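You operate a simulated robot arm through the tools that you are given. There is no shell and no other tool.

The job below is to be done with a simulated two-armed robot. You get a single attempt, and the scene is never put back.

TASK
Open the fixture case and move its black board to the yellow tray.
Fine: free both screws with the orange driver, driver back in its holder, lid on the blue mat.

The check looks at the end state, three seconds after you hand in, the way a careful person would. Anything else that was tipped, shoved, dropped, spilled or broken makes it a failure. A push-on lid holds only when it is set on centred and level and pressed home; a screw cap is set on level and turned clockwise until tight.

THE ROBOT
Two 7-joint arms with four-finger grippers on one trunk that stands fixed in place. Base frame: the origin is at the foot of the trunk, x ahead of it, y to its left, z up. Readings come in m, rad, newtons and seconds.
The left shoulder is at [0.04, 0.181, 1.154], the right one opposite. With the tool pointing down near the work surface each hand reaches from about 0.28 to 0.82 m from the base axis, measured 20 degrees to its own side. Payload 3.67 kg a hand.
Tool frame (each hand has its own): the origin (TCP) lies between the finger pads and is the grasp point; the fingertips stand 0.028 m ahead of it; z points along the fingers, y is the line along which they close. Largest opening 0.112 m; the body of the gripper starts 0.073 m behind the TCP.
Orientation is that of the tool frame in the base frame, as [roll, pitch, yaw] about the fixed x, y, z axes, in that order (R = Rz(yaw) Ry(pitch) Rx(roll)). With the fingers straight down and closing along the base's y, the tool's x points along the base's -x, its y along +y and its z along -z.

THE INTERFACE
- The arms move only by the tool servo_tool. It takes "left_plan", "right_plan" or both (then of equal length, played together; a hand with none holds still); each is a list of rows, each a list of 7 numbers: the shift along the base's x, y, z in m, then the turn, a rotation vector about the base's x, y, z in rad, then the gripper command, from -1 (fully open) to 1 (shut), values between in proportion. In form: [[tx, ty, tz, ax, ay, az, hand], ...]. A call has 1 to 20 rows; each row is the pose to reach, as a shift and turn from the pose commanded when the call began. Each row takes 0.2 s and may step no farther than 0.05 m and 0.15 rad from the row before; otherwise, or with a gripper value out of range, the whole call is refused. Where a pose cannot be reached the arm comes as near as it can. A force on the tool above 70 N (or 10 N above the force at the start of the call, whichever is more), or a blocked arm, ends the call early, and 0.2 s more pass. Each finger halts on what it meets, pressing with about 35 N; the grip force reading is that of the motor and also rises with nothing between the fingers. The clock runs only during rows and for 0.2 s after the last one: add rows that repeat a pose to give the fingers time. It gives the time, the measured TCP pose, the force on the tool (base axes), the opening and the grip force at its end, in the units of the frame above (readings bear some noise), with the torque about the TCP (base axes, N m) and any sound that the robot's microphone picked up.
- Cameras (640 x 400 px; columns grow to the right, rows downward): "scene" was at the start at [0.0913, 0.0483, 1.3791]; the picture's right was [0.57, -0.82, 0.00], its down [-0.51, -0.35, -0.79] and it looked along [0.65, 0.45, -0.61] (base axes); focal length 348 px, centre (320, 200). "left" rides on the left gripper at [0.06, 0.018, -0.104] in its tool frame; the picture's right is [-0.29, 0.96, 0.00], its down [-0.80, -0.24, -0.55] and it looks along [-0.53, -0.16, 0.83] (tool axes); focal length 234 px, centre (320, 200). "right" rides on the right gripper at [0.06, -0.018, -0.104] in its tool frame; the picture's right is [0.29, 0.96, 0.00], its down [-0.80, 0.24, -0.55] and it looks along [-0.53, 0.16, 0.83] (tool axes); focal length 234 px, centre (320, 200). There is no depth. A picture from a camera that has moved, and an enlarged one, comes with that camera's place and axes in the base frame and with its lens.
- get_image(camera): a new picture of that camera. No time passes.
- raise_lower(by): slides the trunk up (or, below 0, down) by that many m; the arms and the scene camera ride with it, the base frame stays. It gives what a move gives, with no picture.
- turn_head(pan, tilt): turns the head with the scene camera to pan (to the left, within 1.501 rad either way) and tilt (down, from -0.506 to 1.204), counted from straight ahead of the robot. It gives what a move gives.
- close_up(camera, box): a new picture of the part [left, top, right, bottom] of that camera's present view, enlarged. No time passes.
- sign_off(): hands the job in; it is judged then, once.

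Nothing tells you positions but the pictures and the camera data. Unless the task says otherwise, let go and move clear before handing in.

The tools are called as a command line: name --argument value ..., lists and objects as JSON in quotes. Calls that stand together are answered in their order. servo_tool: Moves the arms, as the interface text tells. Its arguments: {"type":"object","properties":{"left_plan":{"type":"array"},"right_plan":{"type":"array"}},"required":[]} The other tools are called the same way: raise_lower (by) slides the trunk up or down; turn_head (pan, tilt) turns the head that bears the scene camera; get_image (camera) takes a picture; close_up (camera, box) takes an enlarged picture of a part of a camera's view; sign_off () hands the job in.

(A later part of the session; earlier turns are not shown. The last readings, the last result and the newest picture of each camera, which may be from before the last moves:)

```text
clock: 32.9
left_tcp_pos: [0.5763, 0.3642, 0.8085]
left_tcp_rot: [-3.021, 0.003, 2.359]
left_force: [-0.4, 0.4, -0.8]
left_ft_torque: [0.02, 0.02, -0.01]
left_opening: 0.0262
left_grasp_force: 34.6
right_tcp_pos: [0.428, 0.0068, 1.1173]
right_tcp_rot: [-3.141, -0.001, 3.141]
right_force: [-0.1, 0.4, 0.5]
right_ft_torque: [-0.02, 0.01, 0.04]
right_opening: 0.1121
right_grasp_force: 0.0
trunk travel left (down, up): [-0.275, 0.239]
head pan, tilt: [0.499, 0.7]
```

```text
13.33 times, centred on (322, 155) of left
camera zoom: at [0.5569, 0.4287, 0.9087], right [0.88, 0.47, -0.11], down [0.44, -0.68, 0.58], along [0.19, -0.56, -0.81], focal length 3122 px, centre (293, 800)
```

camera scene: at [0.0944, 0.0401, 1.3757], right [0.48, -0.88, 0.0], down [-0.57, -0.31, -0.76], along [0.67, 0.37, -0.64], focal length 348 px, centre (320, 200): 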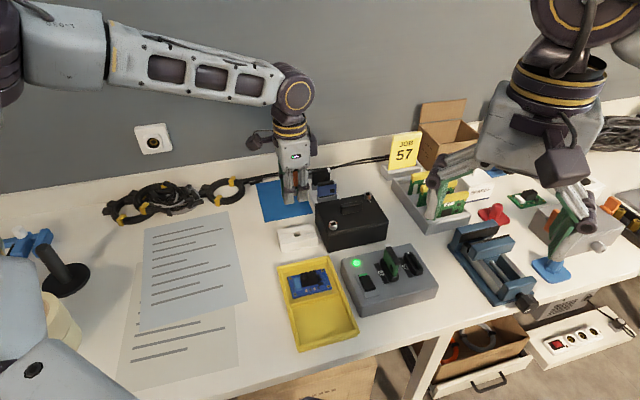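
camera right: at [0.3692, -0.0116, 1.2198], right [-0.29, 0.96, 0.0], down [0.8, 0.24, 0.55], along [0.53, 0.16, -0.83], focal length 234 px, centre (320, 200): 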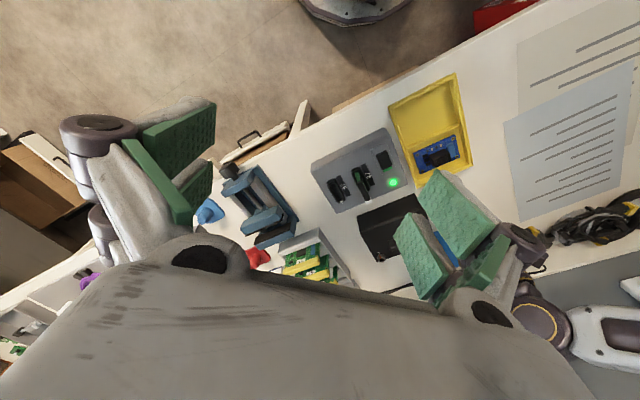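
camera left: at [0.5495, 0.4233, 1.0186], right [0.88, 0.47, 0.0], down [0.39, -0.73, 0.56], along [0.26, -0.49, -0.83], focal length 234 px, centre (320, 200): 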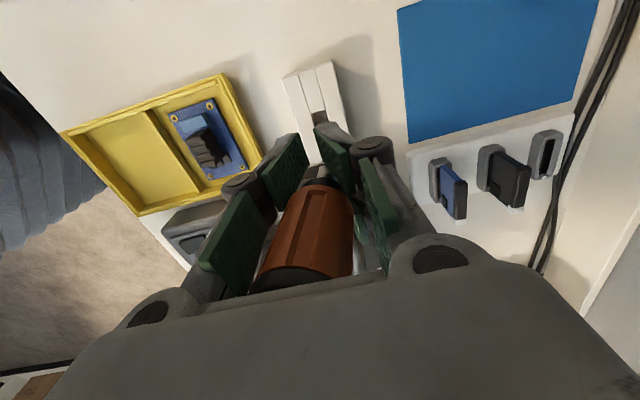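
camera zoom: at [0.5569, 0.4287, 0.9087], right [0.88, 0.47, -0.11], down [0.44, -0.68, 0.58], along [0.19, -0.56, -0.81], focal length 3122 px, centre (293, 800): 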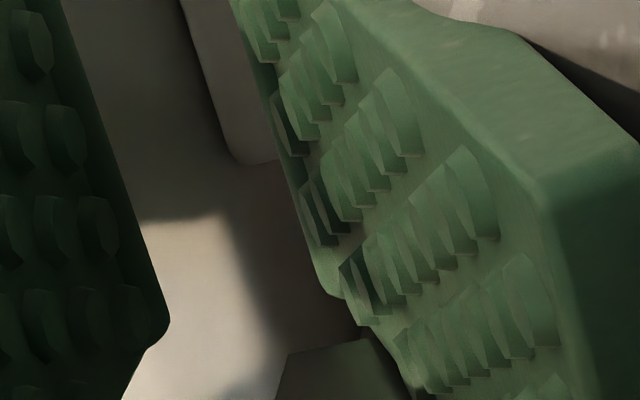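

servo_tool --left_plan '[[-0.0012, 0.0013, 0, 0, 0, 0, 1], [-0.0012, 0.0013, 0, 0, 0, 0, 0.48], [-0.0012, 0.0013, 0, 0, 0, 0, 0.42], [-0.0012, 0.0013, 0, 0, 0, 0, 0.42]]'

close_up --camera "scene" --box '[285, 200, 325, 245]'

get_image --camera "left"

```text
clock: 33.9
left_tcp_pos: [0.577, 0.3654, 0.8081]
left_tcp_rot: [-3.02, 0.002, 2.358]
left_force: [-0.4, -0.5, 5.0]
left_ft_torque: [0.07, -0.03, 0.0]
left_opening: 0.0323
left_grasp_force: 0.1
right_tcp_pos: [0.4283, 0.0077, 1.1176]
right_tcp_rot: [3.141, 0.0, -3.141]
right_force: [0.5, -0.2, 1.4]
right_ft_torque: [0.01, -0.02, -0.06]
right_opening: 0.1119
right_grasp_force: 0.0
trunk travel left (down, up): [-0.275, 0.239]
head pan, tilt: [0.499, 0.7]
```

```text
8.89 times, centred on (305, 222) of scene
camera zoom: at [0.0941, 0.0395, 1.3758], right [0.48, -0.88, 0.0], down [-0.57, -0.31, -0.77], along [0.67, 0.37, -0.64], focal length 3089 px, centre (453, 0)
```

zoom: 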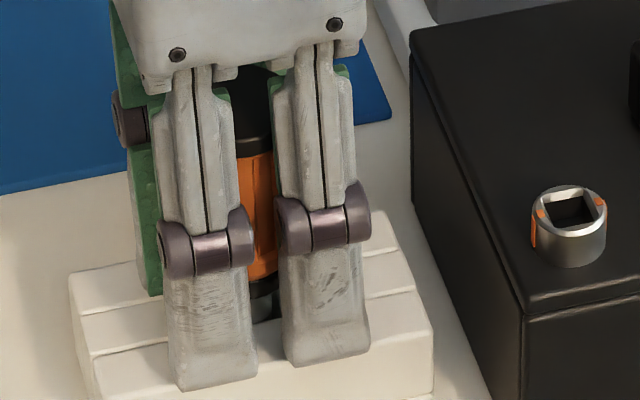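

```text
taken
camera left: at [0.5554, 0.4295, 0.9095], right [0.88, 0.47, -0.11], down [0.44, -0.68, 0.58], along [0.2, -0.56, -0.81], focal length 234 px, centre (320, 200)
```

left: 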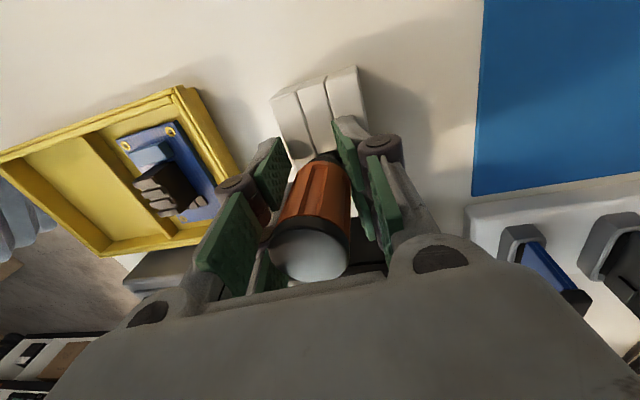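

The driver dropped into the hole. I'll open wider, back off upward and straighten the hand.

servo_tool --left_plan '[[0, 0, 0.001, 0, 0, 0, 0.2], [0, 0, 0.001, 0, 0, 0, -0.1], [0, 0, 0.002, 0, 0, 0, -0.2], [0, 0, 0.01, 0.03, -0.03, 0, -0.2], [0, 0, 0.04, 0.06, -0.06, 0, -0.2], [0, 0, 0.08, 0.085, -0.085, 0, -0.2], [0, 0, 0.11, 0.085, -0.085, 0, -0.2]]'

close_up --camera "scene" --box '[275, 180, 335, 260]'

get_image --camera "left"

```text
clock: 35.5
left_tcp_pos: [0.5771, 0.3656, 0.92]
left_tcp_rot: [-3.14, -0.001, 2.359]
left_force: [0.0, 0.6, -0.5]
left_ft_torque: [0.01, -0.03, 0.01]
left_opening: 0.0672
left_grasp_force: 0.2
right_tcp_pos: [0.4277, 0.0073, 1.1167]
right_tcp_rot: [-3.141, 0.001, -3.14]
right_force: [-0.1, 0.7, 0.4]
right_ft_torque: [0.0, -0.01, 0.03]
right_opening: 0.1121
right_grasp_force: 0.1
trunk travel left (down, up): [-0.275, 0.239]
head pan, tilt: [0.499, 0.7]
```

```text
5.00 times, centred on (305, 220) of scene
camera zoom: at [0.0944, 0.0397, 1.3757], right [0.48, -0.88, 0.0], down [-0.57, -0.31, -0.76], along [0.67, 0.37, -0.64], focal length 1738 px, centre (395, 100)
```

zoom: 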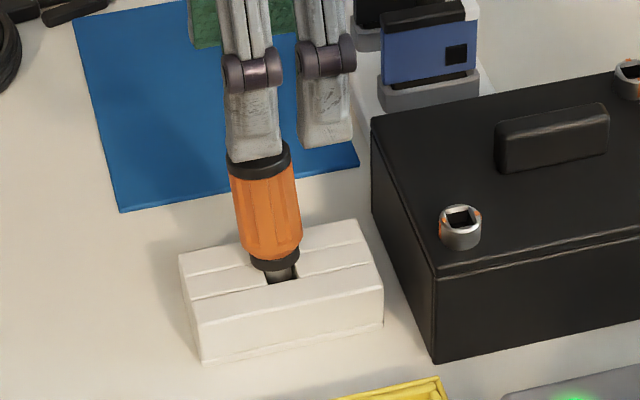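

```text
taken
camera left: at [0.5464, 0.421, 1.0231], right [0.88, 0.47, 0.0], down [0.39, -0.73, 0.56], along [0.26, -0.49, -0.83], focal length 234 px, centre (320, 200)
```

left: 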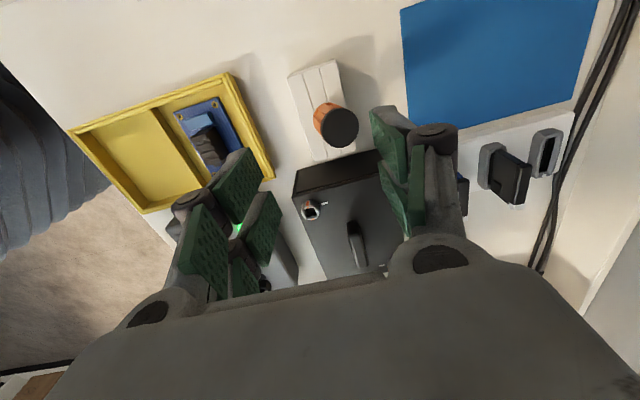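

close_up --camera "scene" --box '[290, 205, 325, 245]'

close_up --camera "left" --box '[285, 55, 375, 165]'

get_image --camera "right"

```text
10.00 times, centred on (308, 225) of scene
camera zoom: at [0.0944, 0.0397, 1.3757], right [0.48, -0.88, 0.0], down [-0.57, -0.31, -0.76], along [0.67, 0.37, -0.64], focal length 3476 px, centre (445, -50)
```

zoom: 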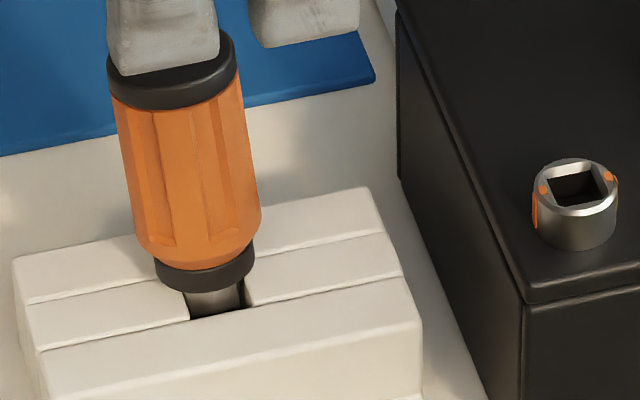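

```text
3.64 times, centred on (330, 110) of left
camera zoom: at [0.5464, 0.421, 1.0231], right [0.88, 0.47, 0.0], down [0.39, -0.73, 0.56], along [0.26, -0.49, -0.83], focal length 852 px, centre (284, 527)
```

zoom: 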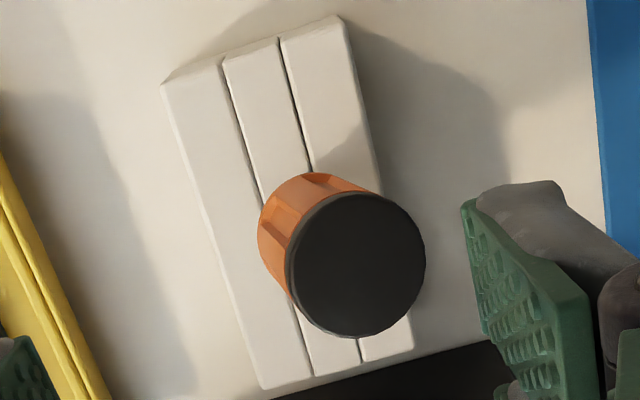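

```text
taken
camera right: at [0.3689, -0.012, 1.22], right [-0.29, 0.96, 0.0], down [0.8, 0.24, 0.55], along [0.53, 0.16, -0.83], focal length 234 px, centre (320, 200)
```

right: 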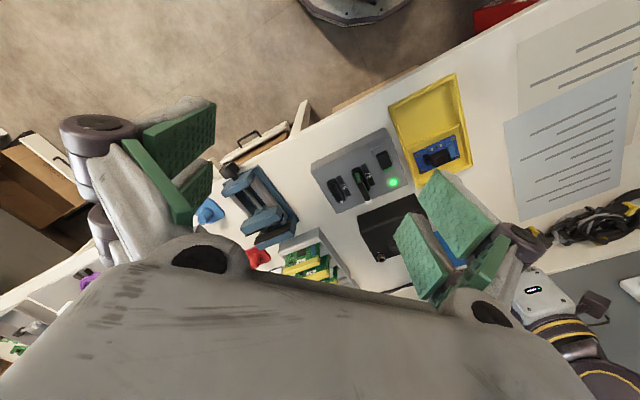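

The driver leans about 10° along the gripper's closing direction, so closing on it will straighten it. I'll descend with the fingers wide open and regrip at the original height.

servo_tool --left_plan '[[0.003, 0.0015, 0, 0, 0, 0, -0.6], [0.003, 0.0015, 0, 0, 0, 0, -0.7], [0.003, 0.0015, -0.03, 0, 0, 0, -0.7], [0.003, 0.0015, -0.06, 0, 0, 0, -0.7], [0.003, 0.0015, -0.09, 0, 0, 0, -0.7], [0.003, 0.0015, -0.102, 0, 0, 0, -0.7], [0.003, 0.0015, -0.102, 0, 0, 0, -0.7]]'

get_image --camera "left"

```text
clock: 37.1
left_tcp_pos: [0.5799, 0.3662, 0.8168]
left_tcp_rot: [-3.142, 0.002, 2.359]
left_force: [-0.5, 0.0, -0.4]
left_ft_torque: [0.03, 0.03, 0.04]
left_opening: 0.0953
left_grasp_force: 0.0
right_tcp_pos: [0.4278, 0.0072, 1.1169]
right_tcp_rot: [-3.14, 0.0, 3.141]
right_force: [0.6, -1.1, -0.2]
right_ft_torque: [0.0, 0.01, -0.02]
right_opening: 0.1119
right_grasp_force: 0.1
trunk travel left (down, up): [-0.275, 0.239]
head pan, tilt: [0.499, 0.7]
```

```text
taken
camera left: at [0.5499, 0.4212, 0.9202], right [0.88, 0.47, 0.0], down [0.39, -0.73, 0.56], along [0.26, -0.49, -0.83], focal length 234 px, centre (320, 200)
```

left: 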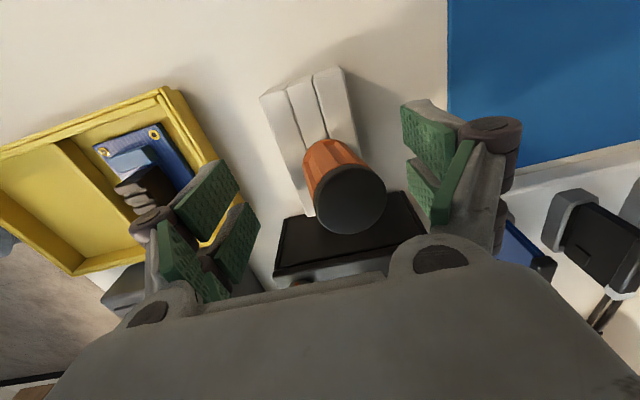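

Driver is between the fingers. Now I'll close slowly so it straightens.

servo_tool --left_plan '[[0, 0, 0, 0, 0, 0, -0.4], [0, 0, 0, 0, 0, 0, -0.1], [0, 0, 0, 0, 0, 0, 0.15], [0, 0, 0, 0, 0, 0, 0.35], [0, 0, 0, 0, 0, 0, 0.45], [0, 0, 0, 0, 0, 0, 0.46]]'

close_up --camera "left" --box '[220, 60, 420, 260]'

close_up --camera "scene" --box '[285, 180, 335, 250]'

```text
clock: 38.5
left_tcp_pos: [0.5791, 0.3654, 0.818]
left_tcp_rot: [3.141, 0.001, 2.359]
left_force: [0.6, 0.2, 0.1]
left_ft_torque: [0.01, -0.03, -0.01]
left_opening: 0.0304
left_grasp_force: 0.0
right_tcp_pos: [0.4296, 0.0064, 1.116]
right_tcp_rot: [3.141, -0.002, -3.14]
right_force: [0.7, -0.6, 0.3]
right_ft_torque: [-0.01, 0.03, -0.02]
right_opening: 0.1122
right_grasp_force: 0.0
trunk travel left (down, up): [-0.275, 0.239]
head pan, tilt: [0.499, 0.7]
```

```text
2.00 times, centred on (320, 160) of left
camera zoom: at [0.5499, 0.4213, 0.9204], right [0.88, 0.47, 0.0], down [0.39, -0.73, 0.56], along [0.26, -0.49, -0.83], focal length 468 px, centre (320, 280)
```

zoom: 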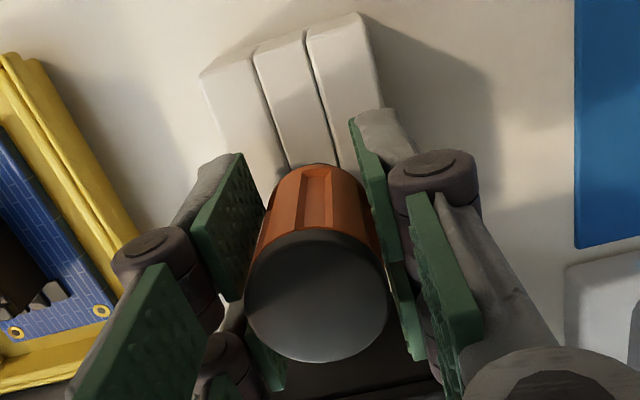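

```text
5.71 times, centred on (310, 215) of scene
camera zoom: at [0.0947, 0.04, 1.3757], right [0.48, -0.88, 0.0], down [-0.57, -0.31, -0.76], along [0.67, 0.37, -0.64], focal length 1986 px, centre (377, 114)
```

zoom: 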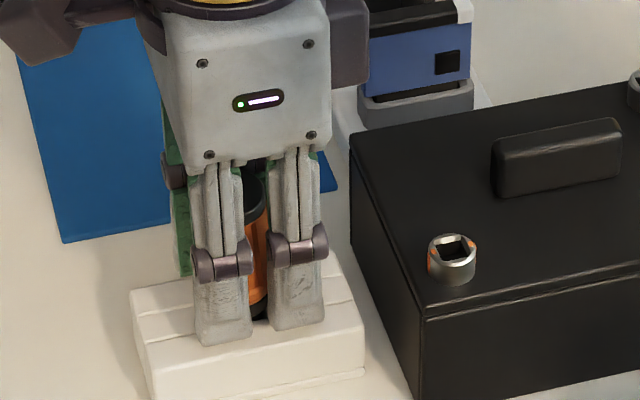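

servo_tool --left_plan '[[0, 0, 0, 0, 0, 0, 0.6], [0, 0, 0, 0, 0, 0, 1], [0, 0, 0, 0, 0, 0, 1], [0, 0, 0, 0, 0, 0, 1]]'

close_up --camera "left" --box '[220, 60, 420, 260]'

close_up --camera "scene" --box '[290, 210, 330, 250]'

```text
clock: 39.5
left_tcp_pos: [0.5804, 0.3658, 0.8176]
left_tcp_rot: [3.141, 0.001, 2.358]
left_force: [2.6, 0.9, 0.8]
left_ft_torque: [0.11, -0.08, -0.05]
left_opening: 0.0271
left_grasp_force: 35.3
right_tcp_pos: [0.4293, 0.0068, 1.1165]
right_tcp_rot: [-3.141, 0.0, 3.141]
right_force: [0.1, -0.3, -0.1]
right_ft_torque: [0.02, 0.01, 0.0]
right_opening: 0.1123
right_grasp_force: 0.1
trunk travel left (down, up): [-0.275, 0.239]
head pan, tilt: [0.499, 0.7]
```

```text
2.00 times, centred on (320, 160) of left
camera zoom: at [0.5501, 0.4217, 0.9203], right [0.88, 0.47, 0.0], down [0.39, -0.73, 0.56], along [0.26, -0.49, -0.83], focal length 468 px, centre (320, 280)
```

zoom: 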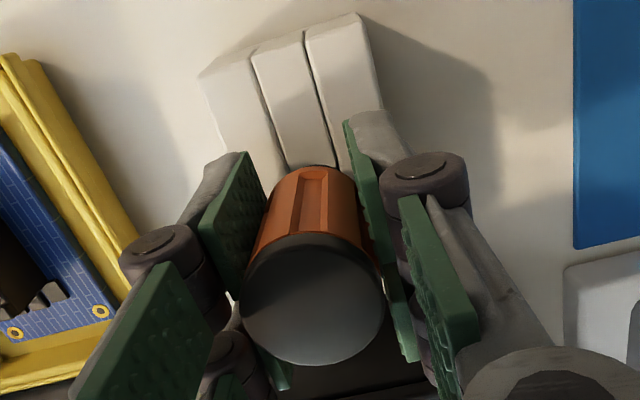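

```text
10.00 times, centred on (310, 230) of scene
camera zoom: at [0.0948, 0.0403, 1.3757], right [0.48, -0.88, 0.0], down [-0.57, -0.31, -0.76], along [0.67, 0.37, -0.64], focal length 3476 px, centre (420, -100)
```

zoom: 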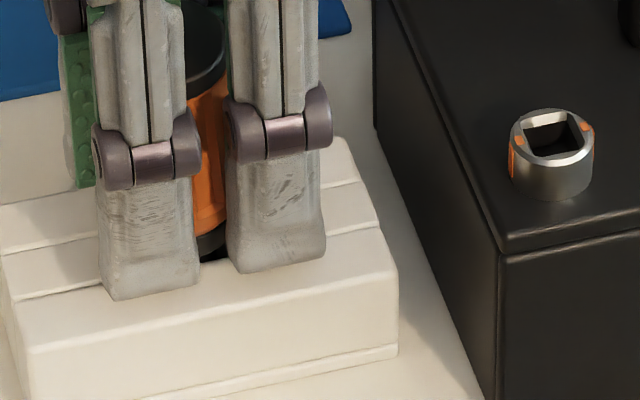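

The driver is regripped upright. I'll lift it and check the bit.

servo_tool --left_plan '[[0, 0, 0.02, 0, 0, 0, 1], [0, 0, 0.05, 0, 0, 0, 1], [0, 0, 0.09, 0, 0, 0, 1], [0, 0, 0.12, 0, 0, 0, 1], [0, 0, 0.12, 0, 0, 0, 1]]'

close_up --camera "left" --box '[240, 70, 400, 230]'

close_up --camera "left" --box '[295, 110, 345, 150]'

close_up --camera "scene" --box '[280, 140, 330, 210]'

```text
clock: 40.7
left_tcp_pos: [0.5794, 0.3685, 0.936]
left_tcp_rot: [-3.14, 0.002, 2.357]
left_force: [0.2, -0.2, -1.3]
left_ft_torque: [0.0, 0.01, -0.01]
left_opening: 0.0271
left_grasp_force: 35.3
right_tcp_pos: [0.4294, 0.007, 1.1149]
right_tcp_rot: [3.141, -0.001, -3.14]
right_force: [-0.1, -0.6, 0.3]
right_ft_torque: [0.0, -0.02, 0.01]
right_opening: 0.1119
right_grasp_force: 0.1
trunk travel left (down, up): [-0.275, 0.239]
head pan, tilt: [0.499, 0.7]
```

```text
2.50 times, centred on (320, 150) of left
camera zoom: at [0.5498, 0.4239, 1.0391], right [0.88, 0.47, 0.0], down [0.39, -0.73, 0.56], along [0.26, -0.49, -0.83], focal length 585 px, centre (320, 325)
```

zoom: 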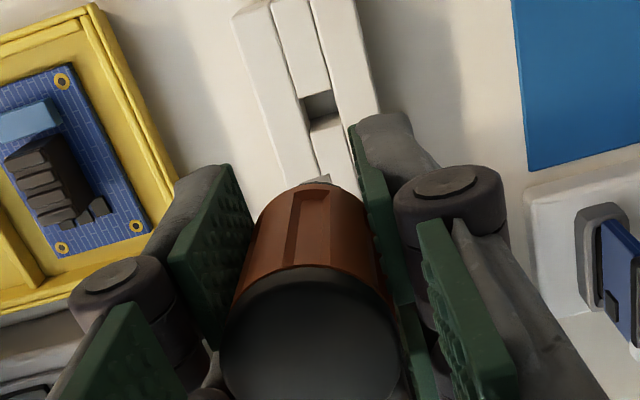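

```text
10.00 times, centred on (320, 130) of left
camera zoom: at [0.5498, 0.4239, 1.0391], right [0.88, 0.47, 0.0], down [0.39, -0.73, 0.56], along [0.26, -0.49, -0.83], focal length 2342 px, centre (320, 900)
```

zoom: 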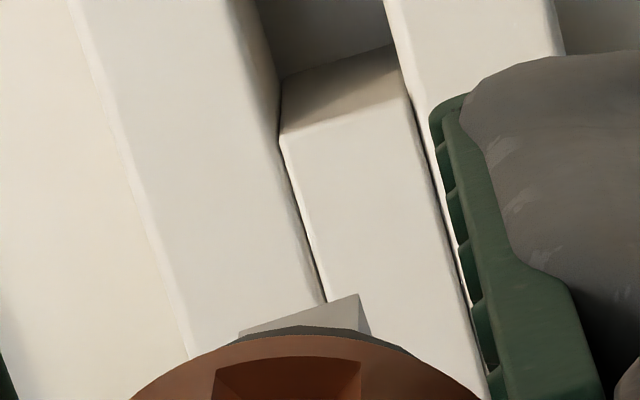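

```text
5.71 times, centred on (305, 175) of scene
camera zoom: at [0.0952, 0.0403, 1.3756], right [0.48, -0.88, 0.0], down [-0.57, -0.31, -0.76], along [0.67, 0.37, -0.64], focal length 1986 px, centre (406, 343)
```

zoom: 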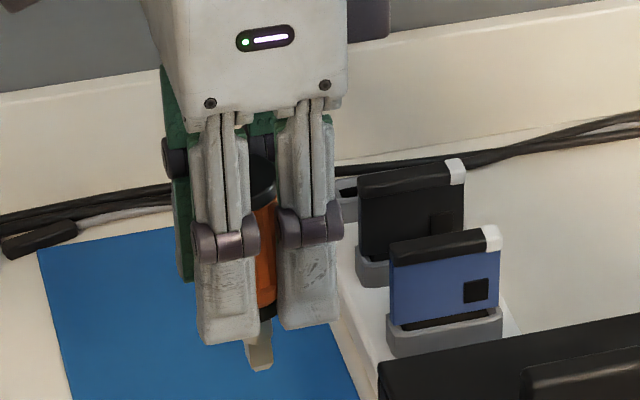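

The bit sticks out about 65 mm again, with only a small lean and yaw error. Before approaching the far screw, I'll raise both hands and lower the trunk to look for a posture with more reach.

servo_tool --left_plan '[[0, 0, 0.04, 0, 0, 0, 1], [0, 0, 0.08, 0, 0, 0, 1], [0, 0, 0.12, 0, 0, 0, 1], [0, 0, 0.15, 0, 0, 0, 1]]' --right_plan '[[0, -0.02, 0.04, 0, 0, 0, -1], [0, -0.04, 0.08, 0, 0, 0, -1], [0, -0.06, 0.12, 0, 0, 0, -1], [0, -0.08, 0.15, 0, 0, 0, -1]]'

```text
clock: 41.7
left_tcp_pos: [0.5785, 0.3672, 1.0862]
left_tcp_rot: [3.14, 0.0, 2.356]
left_force: [-0.1, -0.5, -0.8]
left_ft_torque: [0.03, -0.04, -0.02]
left_opening: 0.0267
left_grasp_force: 34.9
right_tcp_pos: [0.4269, -0.0768, 1.2668]
right_tcp_rot: [-3.14, 0.0, -3.14]
right_force: [-1.2, 0.4, -0.2]
right_ft_torque: [0.0, -0.01, 0.0]
right_opening: 0.1122
right_grasp_force: 0.0
trunk travel left (down, up): [-0.275, 0.239]
head pan, tilt: [0.499, 0.7]
```

raise_lower --by -0.13

```text
clock: 43.3
left_tcp_pos: [0.5798, 0.3679, 0.9559]
left_tcp_rot: [-3.141, 0.001, 2.357]
left_force: [0.0, 0.7, -1.2]
left_ft_torque: [0.0, 0.0, 0.0]
left_opening: 0.027
left_grasp_force: 35.1
right_tcp_pos: [0.428, -0.073, 1.136]
right_tcp_rot: [3.14, 0.0, 3.141]
right_force: [-0.2, -0.4, -0.1]
right_ft_torque: [0.0, 0.0, 0.0]
right_opening: 0.112
right_grasp_force: 0.1
trunk travel left (down, up): [-0.145, 0.369]
head pan, tilt: [0.499, 0.7]
```

servo_tool --left_plan '[[0.03, -0.022, 0, 0, 0, 0, 1], [0.06, -0.044, 0, 0, 0, 0, 1], [0.09, -0.066, 0, 0, 0, 0, 1], [0.12, -0.088, 0, 0, 0, 0, 1], [0.143, -0.1, 0, 0, 0, 0, 1], [0.163, -0.11, 0, 0, 0, 0, 1]]'

get_image --camera "scene"

```text
clock: 44.7
left_tcp_pos: [0.7013, 0.2759, 0.9496]
left_tcp_rot: [-3.141, 0.004, 2.357]
left_force: [0.2, -0.5, -1.0]
left_ft_torque: [0.01, -0.01, -0.03]
left_opening: 0.0267
left_grasp_force: 35.0
left hand out of reach, approached as far as the arm can: row 5, 6
right_tcp_pos: [0.4289, -0.0746, 1.1378]
right_tcp_rot: [3.14, 0.0, 3.141]
right_force: [0.1, -0.7, 0.1]
right_ft_torque: [-0.01, 0.0, -0.02]
right_opening: 0.1119
right_grasp_force: 0.0
trunk travel left (down, up): [-0.145, 0.369]
head pan, tilt: [0.499, 0.7]
```

```text
taken
camera scene: at [0.0951, 0.0403, 1.2457], right [0.48, -0.88, 0.0], down [-0.57, -0.31, -0.76], along [0.67, 0.37, -0.64], focal length 348 px, centre (320, 200)
```

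scene: 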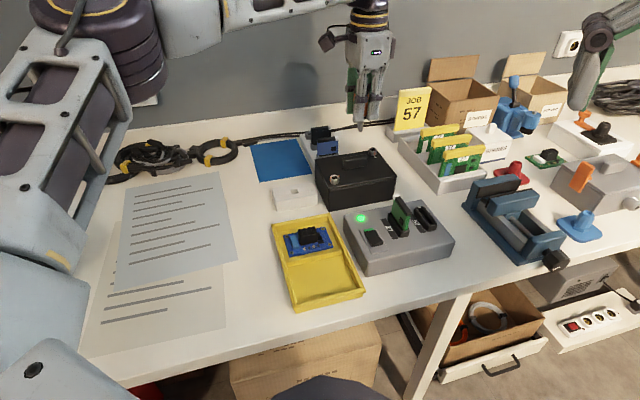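

servo_tool --left_plan '[[0, 0, 0, 0, -0.07, 0, 1], [0, 0, 0, 0, -0.14, 0, 1], [0.02, -0.008, 0, 0, -0.14, 0, 1], [0.042, -0.016, 0, 0, -0.14, 0, 1], [0.042, -0.016, 0, 0, -0.14, 0, 1]]'

```text
clock: 45.9
left_tcp_pos: [0.7287, 0.2667, 0.9535]
left_tcp_rot: [3.041, 0.102, 2.353]
left_force: [0.6, 0.6, -0.2]
left_ft_torque: [0.02, -0.03, 0.02]
left_opening: 0.0264
left_grasp_force: 34.7
left hand out of reach, approached as far as the arm can: row 4, 5
right_tcp_pos: [0.428, -0.0739, 1.1365]
right_tcp_rot: [-3.142, 0.001, -3.141]
right_force: [0.6, 0.2, -0.3]
right_ft_torque: [0.02, 0.0, 0.0]
right_opening: 0.1122
right_grasp_force: 0.1
trunk travel left (down, up): [-0.145, 0.369]
head pan, tilt: [0.499, 0.7]
```

servo_tool --right_plan '[[0.04, -0.025, -0.01, 0, 0, 0, -1], [0.08, -0.05, -0.02, 0, 0, 0, -1], [0.12, -0.075, -0.04, 0, 0, 0, -1], [0.16, -0.1, -0.06, 0, 0, 0, -1], [0.2, -0.125, -0.08, 0, 0, 0, -1], [0.24, -0.15, -0.1, 0, 0, 0, -1], [0.28, -0.17, -0.12, 0, 0, 0, -1], [0.315, -0.184, -0.13, 0, 0, 0, -1]]'

get_image --camera "right"

```text
refused: row 3 steps farther than a row can; nothing moved
```

```text
taken
camera right: at [0.3686, -0.093, 1.2404], right [-0.29, 0.96, 0.0], down [0.8, 0.24, 0.55], along [0.53, 0.16, -0.83], focal length 234 px, centre (320, 200)
```

right: 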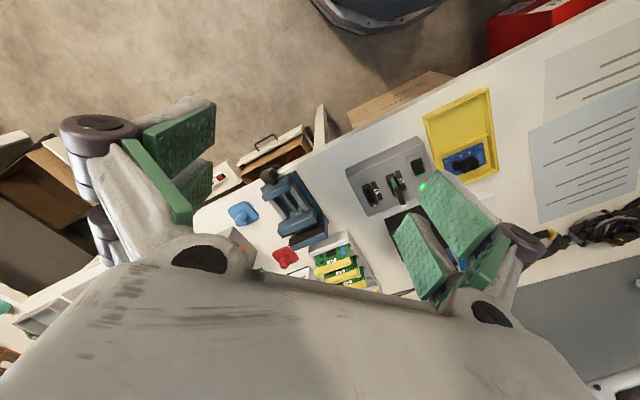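

servo_tool --right_plan '[[0.035, -0.02, -0.014, 0, 0, 0, -1], [0.07, -0.04, -0.028, 0, 0, 0, -1], [0.105, -0.06, -0.042, 0, 0, 0, -1], [0.14, -0.08, -0.056, 0, 0, 0, -1], [0.175, -0.1, -0.07, 0, 0, 0, -1], [0.21, -0.12, -0.084, 0, 0, 0, -1], [0.245, -0.14, -0.098, 0, 0, 0, -1], [0.28, -0.16, -0.112, 0, 0, 0, -1], [0.315, -0.184, -0.126, 0, 0, 0, -1]]'

get_image --camera "left"

```text
clock: 47.9
left_tcp_pos: [0.7297, 0.2671, 0.9503]
left_tcp_rot: [3.043, 0.101, 2.354]
left_force: [-0.5, 0.6, -0.2]
left_ft_torque: [-0.01, 0.01, -0.05]
left_opening: 0.0264
left_grasp_force: 34.8
right_tcp_pos: [0.744, -0.2563, 1.0116]
right_tcp_rot: [-3.141, -0.001, -3.141]
right_force: [0.6, -0.9, 0.1]
right_ft_torque: [0.02, 0.01, -0.01]
right_opening: 0.1119
right_grasp_force: 0.2
trunk travel left (down, up): [-0.145, 0.369]
head pan, tilt: [0.499, 0.7]
```

```text
taken
camera left: at [0.6854, 0.3232, 1.0486], right [0.87, 0.47, 0.12], down [0.31, -0.73, 0.61], along [0.38, -0.49, -0.79], focal length 234 px, centre (320, 200)
```

left: 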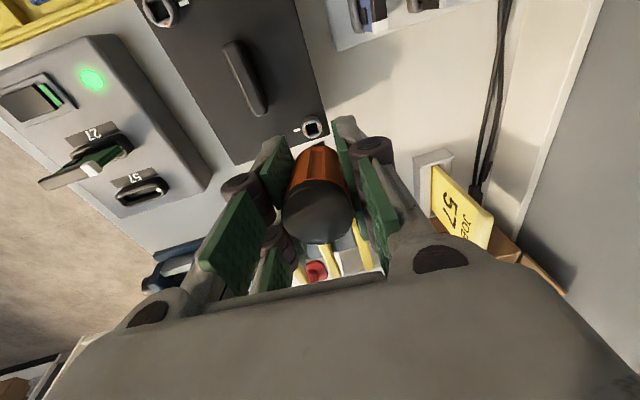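

The right arm easily reaches the mirror-image position, so the left arm is just in a poor posture. I'll retract the left arm close to the body with neutral yaw and re-extend.

servo_tool --left_plan '[[-0.02, 0, 0.02, 0, 0.07, 0, 1], [-0.05, -0.01, 0.04, 0, 0.14, 0, 1], [-0.09, -0.02, 0.06, 0, 0.14, 0, 1], [-0.13, -0.03, 0.08, 0, 0.14, 0, 1], [-0.17, -0.045, 0.1, 0, 0.14, 0, 1], [-0.21, -0.06, 0.11, 0, 0.14, 0, 1], [-0.25, -0.075, 0.11, 0, 0.14, 0, 1]]'

servo_tool --left_plan '[[-0.01, -0.01, 0, 0, 0, 0.13, 1], [-0.02, -0.02, 0, 0, 0, 0.26, 1], [-0.03, -0.03, 0, 0, 0, 0.39, 1], [-0.03, -0.05, 0, 0, 0, 0.52, 1], [-0.03, -0.07, 0, 0, 0, 0.65, 1], [-0.03, -0.08, 0, 0, 0, 0.785, 1], [-0.03, -0.08, 0, 0, 0, 0.785, 1]]'

```text
clock: 49.5
left_tcp_pos: [0.4771, 0.1921, 1.0633]
left_tcp_rot: [3.141, 0.001, 2.357]
left_force: [-0.1, -1.0, -0.5]
left_ft_torque: [0.0, -0.03, 0.02]
left_opening: 0.0262
left_grasp_force: 35.1
right_tcp_pos: [0.7426, -0.2579, 1.0141]
right_tcp_rot: [3.141, 0.002, -3.14]
right_force: [-0.7, -0.2, -0.3]
right_ft_torque: [0.01, -0.06, -0.02]
right_opening: 0.1122
right_grasp_force: 0.0
trunk travel left (down, up): [-0.145, 0.369]
head pan, tilt: [0.499, 0.7]
```

```text
clock: 51.1
left_tcp_pos: [0.4509, 0.1118, 1.0617]
left_tcp_rot: [3.141, 0.001, -3.14]
left_force: [-0.7, -0.3, -0.5]
left_ft_torque: [0.03, 0.01, 0.0]
left_opening: 0.0262
left_grasp_force: 35.2
right_tcp_pos: [0.7435, -0.2589, 1.0133]
right_tcp_rot: [-3.141, 0.002, -3.142]
right_force: [-1.1, 0.1, -0.3]
right_ft_torque: [-0.03, 0.02, 0.01]
right_opening: 0.1118
right_grasp_force: 0.1
trunk travel left (down, up): [-0.145, 0.369]
head pan, tilt: [0.499, 0.7]
```

servo_tool --left_plan '[[0.0365, 0.018, -0.006, 0, 0, 0, 1], [0.073, 0.036, -0.012, 0, 0, 0, 1], [0.1095, 0.055, -0.018, 0, 0, 0, 1], [0.146, 0.073, -0.025, 0, 0, 0, 1], [0.1825, 0.091, -0.031, 0, 0, 0, 1], [0.219, 0.11, -0.038, 0, 0, 0, 1], [0.2555, 0.128, -0.044, 0, 0, 0, 1], [0.29, 0.145, -0.05, 0, 0, 0, 1]]'

get_image --camera "scene"

```text
clock: 52.9
left_tcp_pos: [0.6933, 0.2763, 1.0]
left_tcp_rot: [-3.14, 0.006, 3.141]
left_force: [-0.5, -0.6, -0.8]
left_ft_torque: [-0.02, 0.01, -0.02]
left_opening: 0.0258
left_grasp_force: 34.8
left hand out of reach, approached as far as the arm can: row 6, 7, 8
right_tcp_pos: [0.7432, -0.2569, 1.013]
right_tcp_rot: [3.141, -0.001, 3.141]
right_force: [0.6, 1.4, 0.6]
right_ft_torque: [-0.01, -0.03, 0.02]
right_opening: 0.1122
right_grasp_force: 0.1
trunk travel left (down, up): [-0.145, 0.369]
head pan, tilt: [0.499, 0.7]
```

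```text
taken
camera scene: at [0.0954, 0.0404, 1.2457], right [0.48, -0.88, 0.0], down [-0.57, -0.31, -0.76], along [0.67, 0.37, -0.64], focal length 348 px, centre (320, 200)
```

scene: 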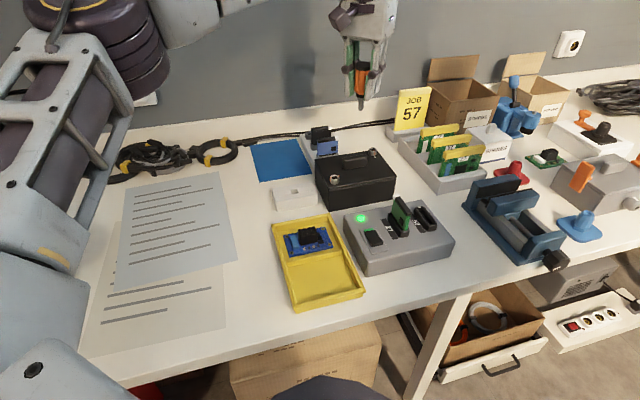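

turn_head --pan -0.75 --tilt 0.1

get_image --camera "scene"

turn_head --pan 0.75 --tilt 0.1

get_image --camera "scene"

```text
clock: 54.3
left_tcp_pos: [0.6934, 0.2761, 1.0005]
left_tcp_rot: [-3.14, 0.005, -3.141]
left_force: [0.0, 1.0, -0.6]
left_ft_torque: [-0.02, 0.0, -0.02]
left_opening: 0.026
left_grasp_force: 35.0
right_tcp_pos: [0.7435, -0.2579, 1.0136]
right_tcp_rot: [-3.141, -0.002, 3.141]
right_force: [0.0, -0.6, -0.4]
right_ft_torque: [0.03, -0.02, -0.03]
right_opening: 0.1118
right_grasp_force: 0.1
trunk travel left (down, up): [-0.145, 0.369]
head pan, tilt: [-0.75, 0.099]
```

```text
taken
camera scene: at [0.0877, -0.0635, 1.3005], right [-0.68, -0.73, 0.0], down [-0.07, 0.07, -0.99], along [0.73, -0.68, -0.1], focal length 348 px, centre (320, 200)
```

scene: 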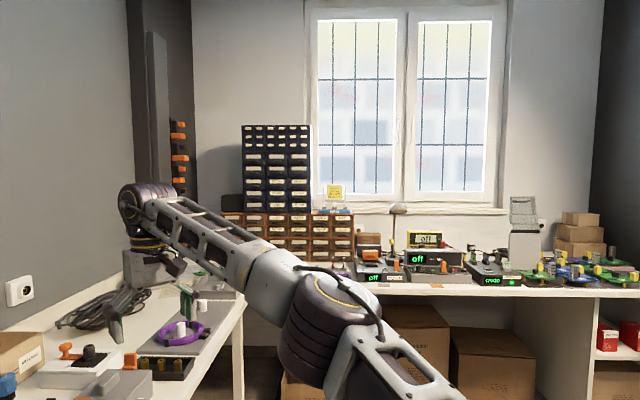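

```text
clock: 55.9
left_tcp_pos: [0.6943, 0.2763, 0.9996]
left_tcp_rot: [3.14, 0.005, -3.14]
left_force: [0.6, 0.5, -0.8]
left_ft_torque: [-0.02, -0.03, -0.04]
left_opening: 0.0258
left_grasp_force: 34.7
right_tcp_pos: [0.7425, -0.257, 1.0132]
right_tcp_rot: [-3.141, -0.001, 3.14]
right_force: [0.9, -0.3, 0.7]
right_ft_torque: [0.02, -0.01, -0.01]
right_opening: 0.112
right_grasp_force: 0.0
trunk travel left (down, up): [-0.145, 0.369]
head pan, tilt: [0.75, 0.099]
```

```text
taken
camera scene: at [0.0876, 0.062, 1.3006], right [0.68, -0.73, 0.0], down [-0.07, -0.07, -0.99], along [0.73, 0.68, -0.1], focal length 348 px, centre (320, 200)
```

scene: 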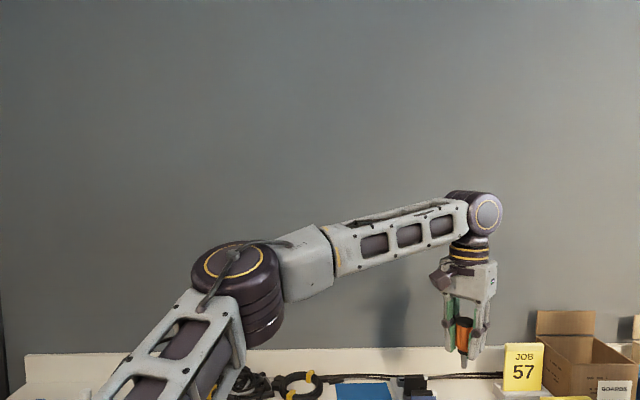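

servo_tool --left_plan '[[-0.045, -0.015, 0.01, 0, 0, 0, 1], [-0.09, -0.03, 0.02, 0, 0, 0, 1], [-0.135, -0.045, 0.03, 0, 0, 0, 1], [-0.18, -0.065, 0.04, 0, 0, 0, 1], [-0.22, -0.095, 0.05, 0, 0, 0, 1], [-0.255, -0.13, 0.05, 0, 0, 0, 1], [-0.28, -0.17, 0.05, 0, 0, 0, 1], [-0.29, -0.215, 0.05, 0, 0, 0, 1], [-0.3, -0.26, 0.05, 0, 0, 0, 1], [-0.3, -0.3, 0.05, 0, 0, 0, 1]]'

get_image --camera "scene"

```text
refused: row 4 steps farther than a row can; nothing moved
```

```text
taken
camera scene: at [0.0876, 0.062, 1.3006], right [0.68, -0.73, 0.0], down [-0.07, -0.07, -0.99], along [0.73, 0.68, -0.1], focal length 348 px, centre (320, 200)
```

scene: 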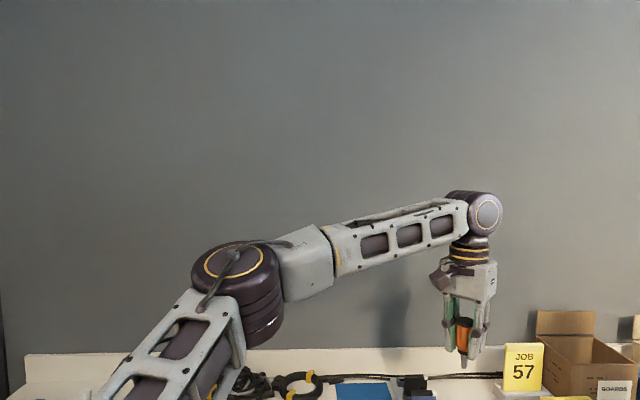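

servo_tool --left_plan '[[-0.04, -0.015, 0.005, 0, 0, 0, 1], [-0.08, -0.03, 0.01, 0, 0, 0, 1], [-0.12, -0.045, 0.015, 0, 0, 0, 1], [-0.16, -0.065, 0.02, 0, 0, 0, 1], [-0.195, -0.095, 0.025, 0, 0, 0, 1], [-0.225, -0.13, 0.03, 0, 0, 0, 1], [-0.25, -0.165, 0.035, 0, 0, 0, 1], [-0.265, -0.205, 0.04, 0, 0, 0, 1], [-0.275, -0.245, 0.045, 0, 0, 0, 1], [-0.28, -0.285, 0.05, 0, 0, 0, 1], [-0.28, -0.325, 0.05, 0, 0, 0, 1]]'

get_image --camera "scene"

```text
clock: 58.3
left_tcp_pos: [0.4138, 0.0449, 1.0408]
left_tcp_rot: [-3.141, 0.003, -3.139]
left_force: [0.3, 0.4, 0.6]
left_ft_torque: [-0.03, -0.01, 0.02]
left_opening: 0.0259
left_grasp_force: 35.1
left hand out of reach, approached as far as the arm can: row 9, 10, 11
right_tcp_pos: [0.7432, -0.2566, 1.0133]
right_tcp_rot: [3.141, 0.0, -3.141]
right_force: [0.2, -0.2, 0.1]
right_ft_torque: [0.01, -0.03, 0.04]
right_opening: 0.1119
right_grasp_force: 0.1
trunk travel left (down, up): [-0.145, 0.369]
head pan, tilt: [0.75, 0.099]
```

```text
taken
camera scene: at [0.0875, 0.0619, 1.3006], right [0.68, -0.73, 0.0], down [-0.07, -0.07, -0.99], along [0.73, 0.68, -0.1], focal length 348 px, centre (320, 200)
```

scene: 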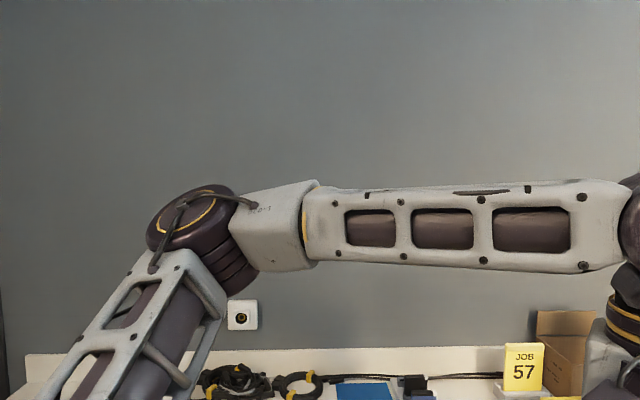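

servo_tool --left_plan '[[0.01, 0.01, 0, 0, 0, 0.14, 1], [0.02, 0.02, 0, 0, 0, 0.28, 1], [0.03, 0.03, 0, 0, 0, 0.42, 1], [0.04, 0.04, 0, 0, 0, 0.56, 1], [0.05, 0.05, 0, 0, 0, 0.7, 1], [0.05, 0.05, 0, 0, 0, 0.84, 1], [0.05, 0.05, 0, 0, 0, 0.98, 1], [0.05, 0.05, 0, 0, 0, 1.12, 1], [0.05, 0.05, 0, 0, 0, 1.26, 1], [0.05, 0.05, 0, 0, 0, 1.4, 1], [0.05, 0.05, 0, 0, 0, 1.57, 1]]'

get_image --camera "scene"

```text
refused: row 11 steps farther than a row can; nothing moved
```

```text
taken
camera scene: at [0.0875, 0.0619, 1.3006], right [0.68, -0.73, 0.0], down [-0.07, -0.07, -0.99], along [0.73, 0.68, -0.1], focal length 348 px, centre (320, 200)
```

scene: 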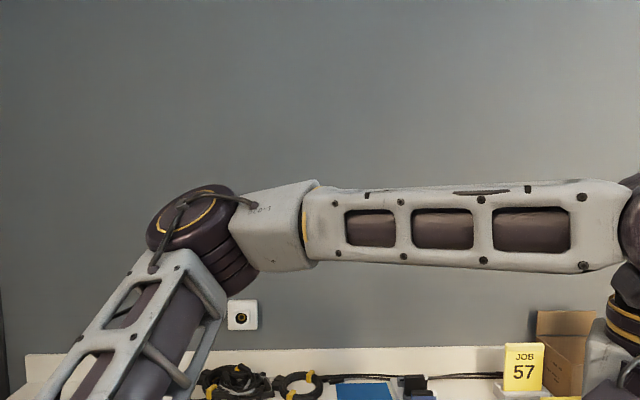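

servo_tool --left_plan '[[0.01, 0.01, 0, 0, 0, 0.14, 1], [0.02, 0.02, 0, 0, 0, 0.28, 1], [0.03, 0.03, 0, 0, 0, 0.42, 1], [0.04, 0.04, 0, 0, 0, 0.56, 1], [0.05, 0.05, 0, 0, 0, 0.7, 1], [0.05, 0.05, 0, 0, 0, 0.84, 1], [0.05, 0.05, 0, 0, 0, 0.98, 1], [0.05, 0.05, 0, 0, 0, 1.12, 1], [0.05, 0.05, 0, 0, 0, 1.26, 1], [0.05, 0.05, 0, 0, 0, 1.4, 1], [0.05, 0.05, 0, 0, 0, 1.54, 1]]'

get_image --camera "scene"

```text
clock: 60.7
left_tcp_pos: [0.4665, 0.0945, 1.037]
left_tcp_rot: [-3.141, 0.002, -1.599]
left_force: [-0.4, 0.3, -0.7]
left_ft_torque: [0.0, -0.02, 0.0]
left_opening: 0.0258
left_grasp_force: 35.3
right_tcp_pos: [0.7433, -0.2572, 1.0129]
right_tcp_rot: [3.141, 0.001, 3.139]
right_force: [-0.4, 1.1, 0.0]
right_ft_torque: [-0.01, 0.0, -0.01]
right_opening: 0.1121
right_grasp_force: 0.2
trunk travel left (down, up): [-0.145, 0.369]
head pan, tilt: [0.75, 0.099]
```

```text
taken
camera scene: at [0.0875, 0.062, 1.3006], right [0.68, -0.73, 0.0], down [-0.07, -0.07, -0.99], along [0.73, 0.68, -0.1], focal length 348 px, centre (320, 200)
```

scene: 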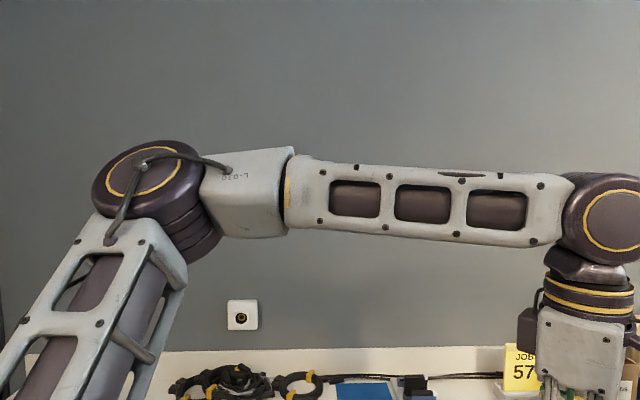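

servo_tool --left_plan '[[0, 0, 0, 0, 0, -0.145, 1], [0, 0, 0, 0, 0, -0.29, 1], [0, 0, 0, 0, 0, -0.435, 1], [0, 0, 0, 0, 0, -0.58, 1], [0, 0, 0, 0, 0, -0.725, 1], [0, 0, 0, 0, 0, -0.87, 1], [0, 0, 0, 0, 0, -1.015, 1], [0, 0, 0, 0, 0, -1.16, 1], [0, 0, 0, 0, 0, -1.305, 1], [0, 0, 0, 0, 0, -1.45, 1], [0, 0, 0, 0, 0, -1.595, 1], [0, 0, 0, 0, 0, -1.74, 1], [0, 0, 0, 0, 0, -1.885, 1], [0, 0, 0, 0, 0, -2.03, 1], [0, 0, 0, 0, 0, -2.175, 1], [0, 0, 0, 0, 0, -2.32, 1], [0, 0, 0, 0, 0, -2.465, 1], [0, 0, 0, 0, 0, -2.6, 1]]'

get_image --camera "scene"

```text
clock: 64.5
left_tcp_pos: [0.466, 0.0938, 1.0376]
left_tcp_rot: [-3.142, 0.002, 2.08]
left_force: [0.2, 0.1, -0.6]
left_ft_torque: [-0.01, -0.01, -0.03]
left_opening: 0.0262
left_grasp_force: 35.2
right_tcp_pos: [0.7433, -0.2567, 1.0124]
right_tcp_rot: [-3.141, 0.0, -3.141]
right_force: [-0.1, -0.2, 0.5]
right_ft_torque: [-0.01, -0.01, 0.0]
right_opening: 0.1122
right_grasp_force: 0.0
trunk travel left (down, up): [-0.145, 0.369]
head pan, tilt: [0.75, 0.099]
```

```text
taken
camera scene: at [0.0875, 0.062, 1.3006], right [0.68, -0.73, 0.0], down [-0.07, -0.07, -0.99], along [0.73, 0.68, -0.1], focal length 348 px, centre (320, 200)
```

scene: 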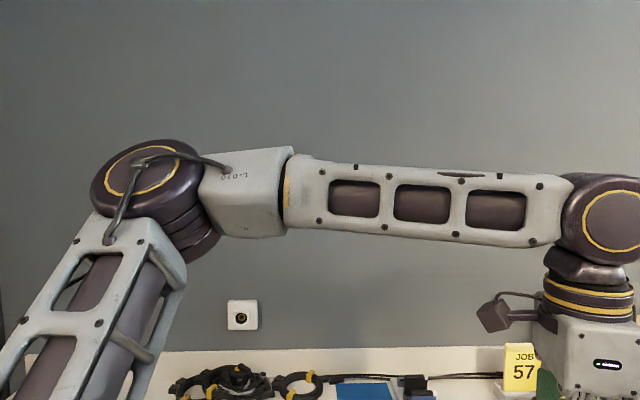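

servo_tool --right_plan '[[-0.04, 0.022, 0.003, 0, 0, 0, -1], [-0.08, 0.044, 0.006, 0, 0, 0, -1], [-0.12, 0.066, 0.009, 0, 0, 0, -1], [-0.16, 0.088, 0.012, 0, 0, 0, -1], [-0.2, 0.11, 0.015, 0, 0, 0, -1], [-0.24, 0.132, 0.02, 0, 0, 0, -1], [-0.277, 0.163, 0.024, 0, 0, 0, -1]]'

turn_head --pan -0.75 --tilt 0.1

get_image --camera "scene"

```text
clock: 66.1
left_tcp_pos: [0.4662, 0.0962, 1.0369]
left_tcp_rot: [3.141, 0.004, 2.083]
left_force: [0.4, 0.8, -1.0]
left_ft_torque: [0.0, -0.03, 0.04]
left_opening: 0.0261
left_grasp_force: 35.2
right_tcp_pos: [0.466, -0.0936, 1.0338]
right_tcp_rot: [-3.139, 0.001, -3.14]
right_force: [-0.3, -0.4, 0.4]
right_ft_torque: [-0.05, -0.01, -0.03]
right_opening: 0.112
right_grasp_force: 0.0
trunk travel left (down, up): [-0.145, 0.369]
head pan, tilt: [0.75, 0.099]
```

```text
clock: 67.7
left_tcp_pos: [0.4663, 0.0933, 1.0365]
left_tcp_rot: [3.141, 0.003, 2.081]
left_force: [1.1, 0.1, -1.0]
left_ft_torque: [0.01, -0.01, -0.02]
left_opening: 0.026
left_grasp_force: 35.7
right_tcp_pos: [0.466, -0.0942, 1.0343]
right_tcp_rot: [3.14, 0.0, -3.141]
right_force: [1.1, -0.7, 0.3]
right_ft_torque: [0.02, -0.01, 0.03]
right_opening: 0.1122
right_grasp_force: 0.0
trunk travel left (down, up): [-0.145, 0.369]
head pan, tilt: [-0.75, 0.099]
```

```text
taken
camera scene: at [0.0875, -0.0635, 1.3006], right [-0.68, -0.73, 0.0], down [-0.07, 0.07, -0.99], along [0.73, -0.68, -0.1], focal length 348 px, centre (320, 200)
```

scene: 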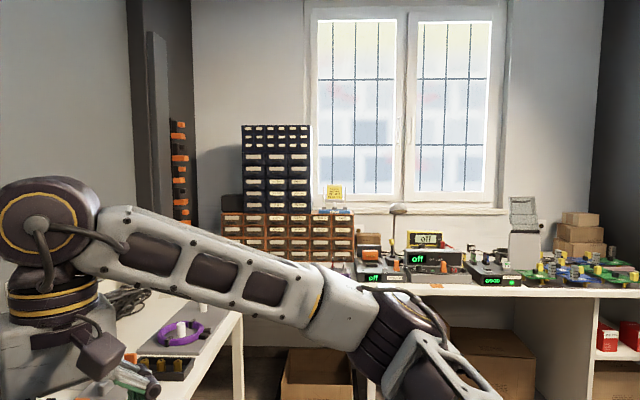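

The right elbow hangs low while the left elbow is stuck out to the side, which limits the left arm. I'll move both hands to free space and roll the left hand so the elbow swings down.

servo_tool --left_plan '[[0, 0.04, 0.01, 0, 0, 0.13, 1], [0, 0.08, 0.02, 0, 0, 0.26, 1], [0, 0.12, 0.03, 0, 0, 0.39, 1], [0, 0.16, 0.04, 0, 0, 0.52, 1], [0, 0.2, 0.05, 0, 0, 0.65, 1], [0, 0.22, 0.08, 0, 0, 0.78, 1], [0, 0.22, 0.1, 0, 0, 0.91, 1], [0, 0.22, 0.1, 0, 0, 1.06, 1]]' --right_plan '[[0, -0.04, 0.01, 0, 0, 0, -1], [0, -0.08, 0.02, 0, 0, 0, -1], [0, -0.12, 0.03, 0, 0, 0, -1], [0, -0.16, 0.04, 0, 0, 0, -1], [0, -0.2, 0.05, 0, 0, 0, -1], [0, -0.24, 0.05, 0, 0, 0, -1], [0, -0.26, 0.05, 0, 0, 0, -1], [0, -0.26, 0.05, 0, 0, 0, -1]]'

turn_head --pan 0.75 --tilt 0.1

get_image --camera "scene"

```text
clock: 69.5
left_tcp_pos: [0.4644, 0.3136, 1.137]
left_tcp_rot: [3.141, 0.001, -3.139]
left_force: [0.2, 0.6, -1.2]
left_ft_torque: [0.0, -0.02, -0.02]
left_opening: 0.0259
left_grasp_force: 35.4
right_tcp_pos: [0.4673, -0.3554, 1.0859]
right_tcp_rot: [-3.142, 0.0, -3.139]
right_force: [-0.1, 0.1, 0.7]
right_ft_torque: [-0.03, 0.02, 0.02]
right_opening: 0.112
right_grasp_force: 0.1
trunk travel left (down, up): [-0.145, 0.369]
head pan, tilt: [-0.75, 0.099]
```

```text
clock: 71.1
left_tcp_pos: [0.4645, 0.3134, 1.1369]
left_tcp_rot: [-3.141, 0.003, 3.141]
left_force: [0.3, 0.4, -0.5]
left_ft_torque: [0.02, 0.04, 0.02]
left_opening: 0.0262
left_grasp_force: 35.4
right_tcp_pos: [0.4669, -0.3556, 1.0855]
right_tcp_rot: [-3.14, 0.001, -3.14]
right_force: [-0.6, 0.0, 0.3]
right_ft_torque: [-0.02, 0.02, -0.03]
right_opening: 0.1124
right_grasp_force: 0.0
trunk travel left (down, up): [-0.145, 0.369]
head pan, tilt: [0.75, 0.099]
```

```text
taken
camera scene: at [0.0874, 0.0619, 1.3006], right [0.68, -0.73, 0.0], down [-0.07, -0.07, -0.99], along [0.73, 0.68, -0.1], focal length 348 px, centre (320, 200)
```

scene: 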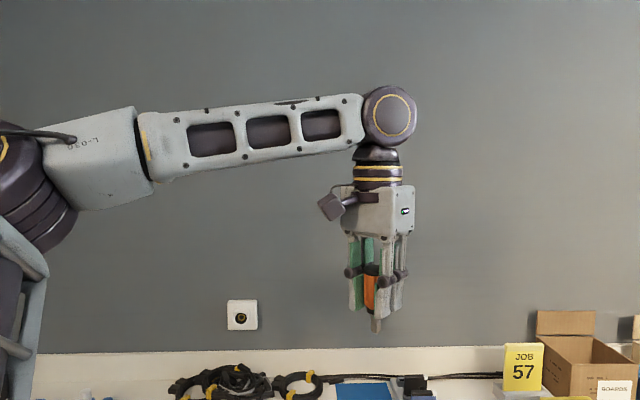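

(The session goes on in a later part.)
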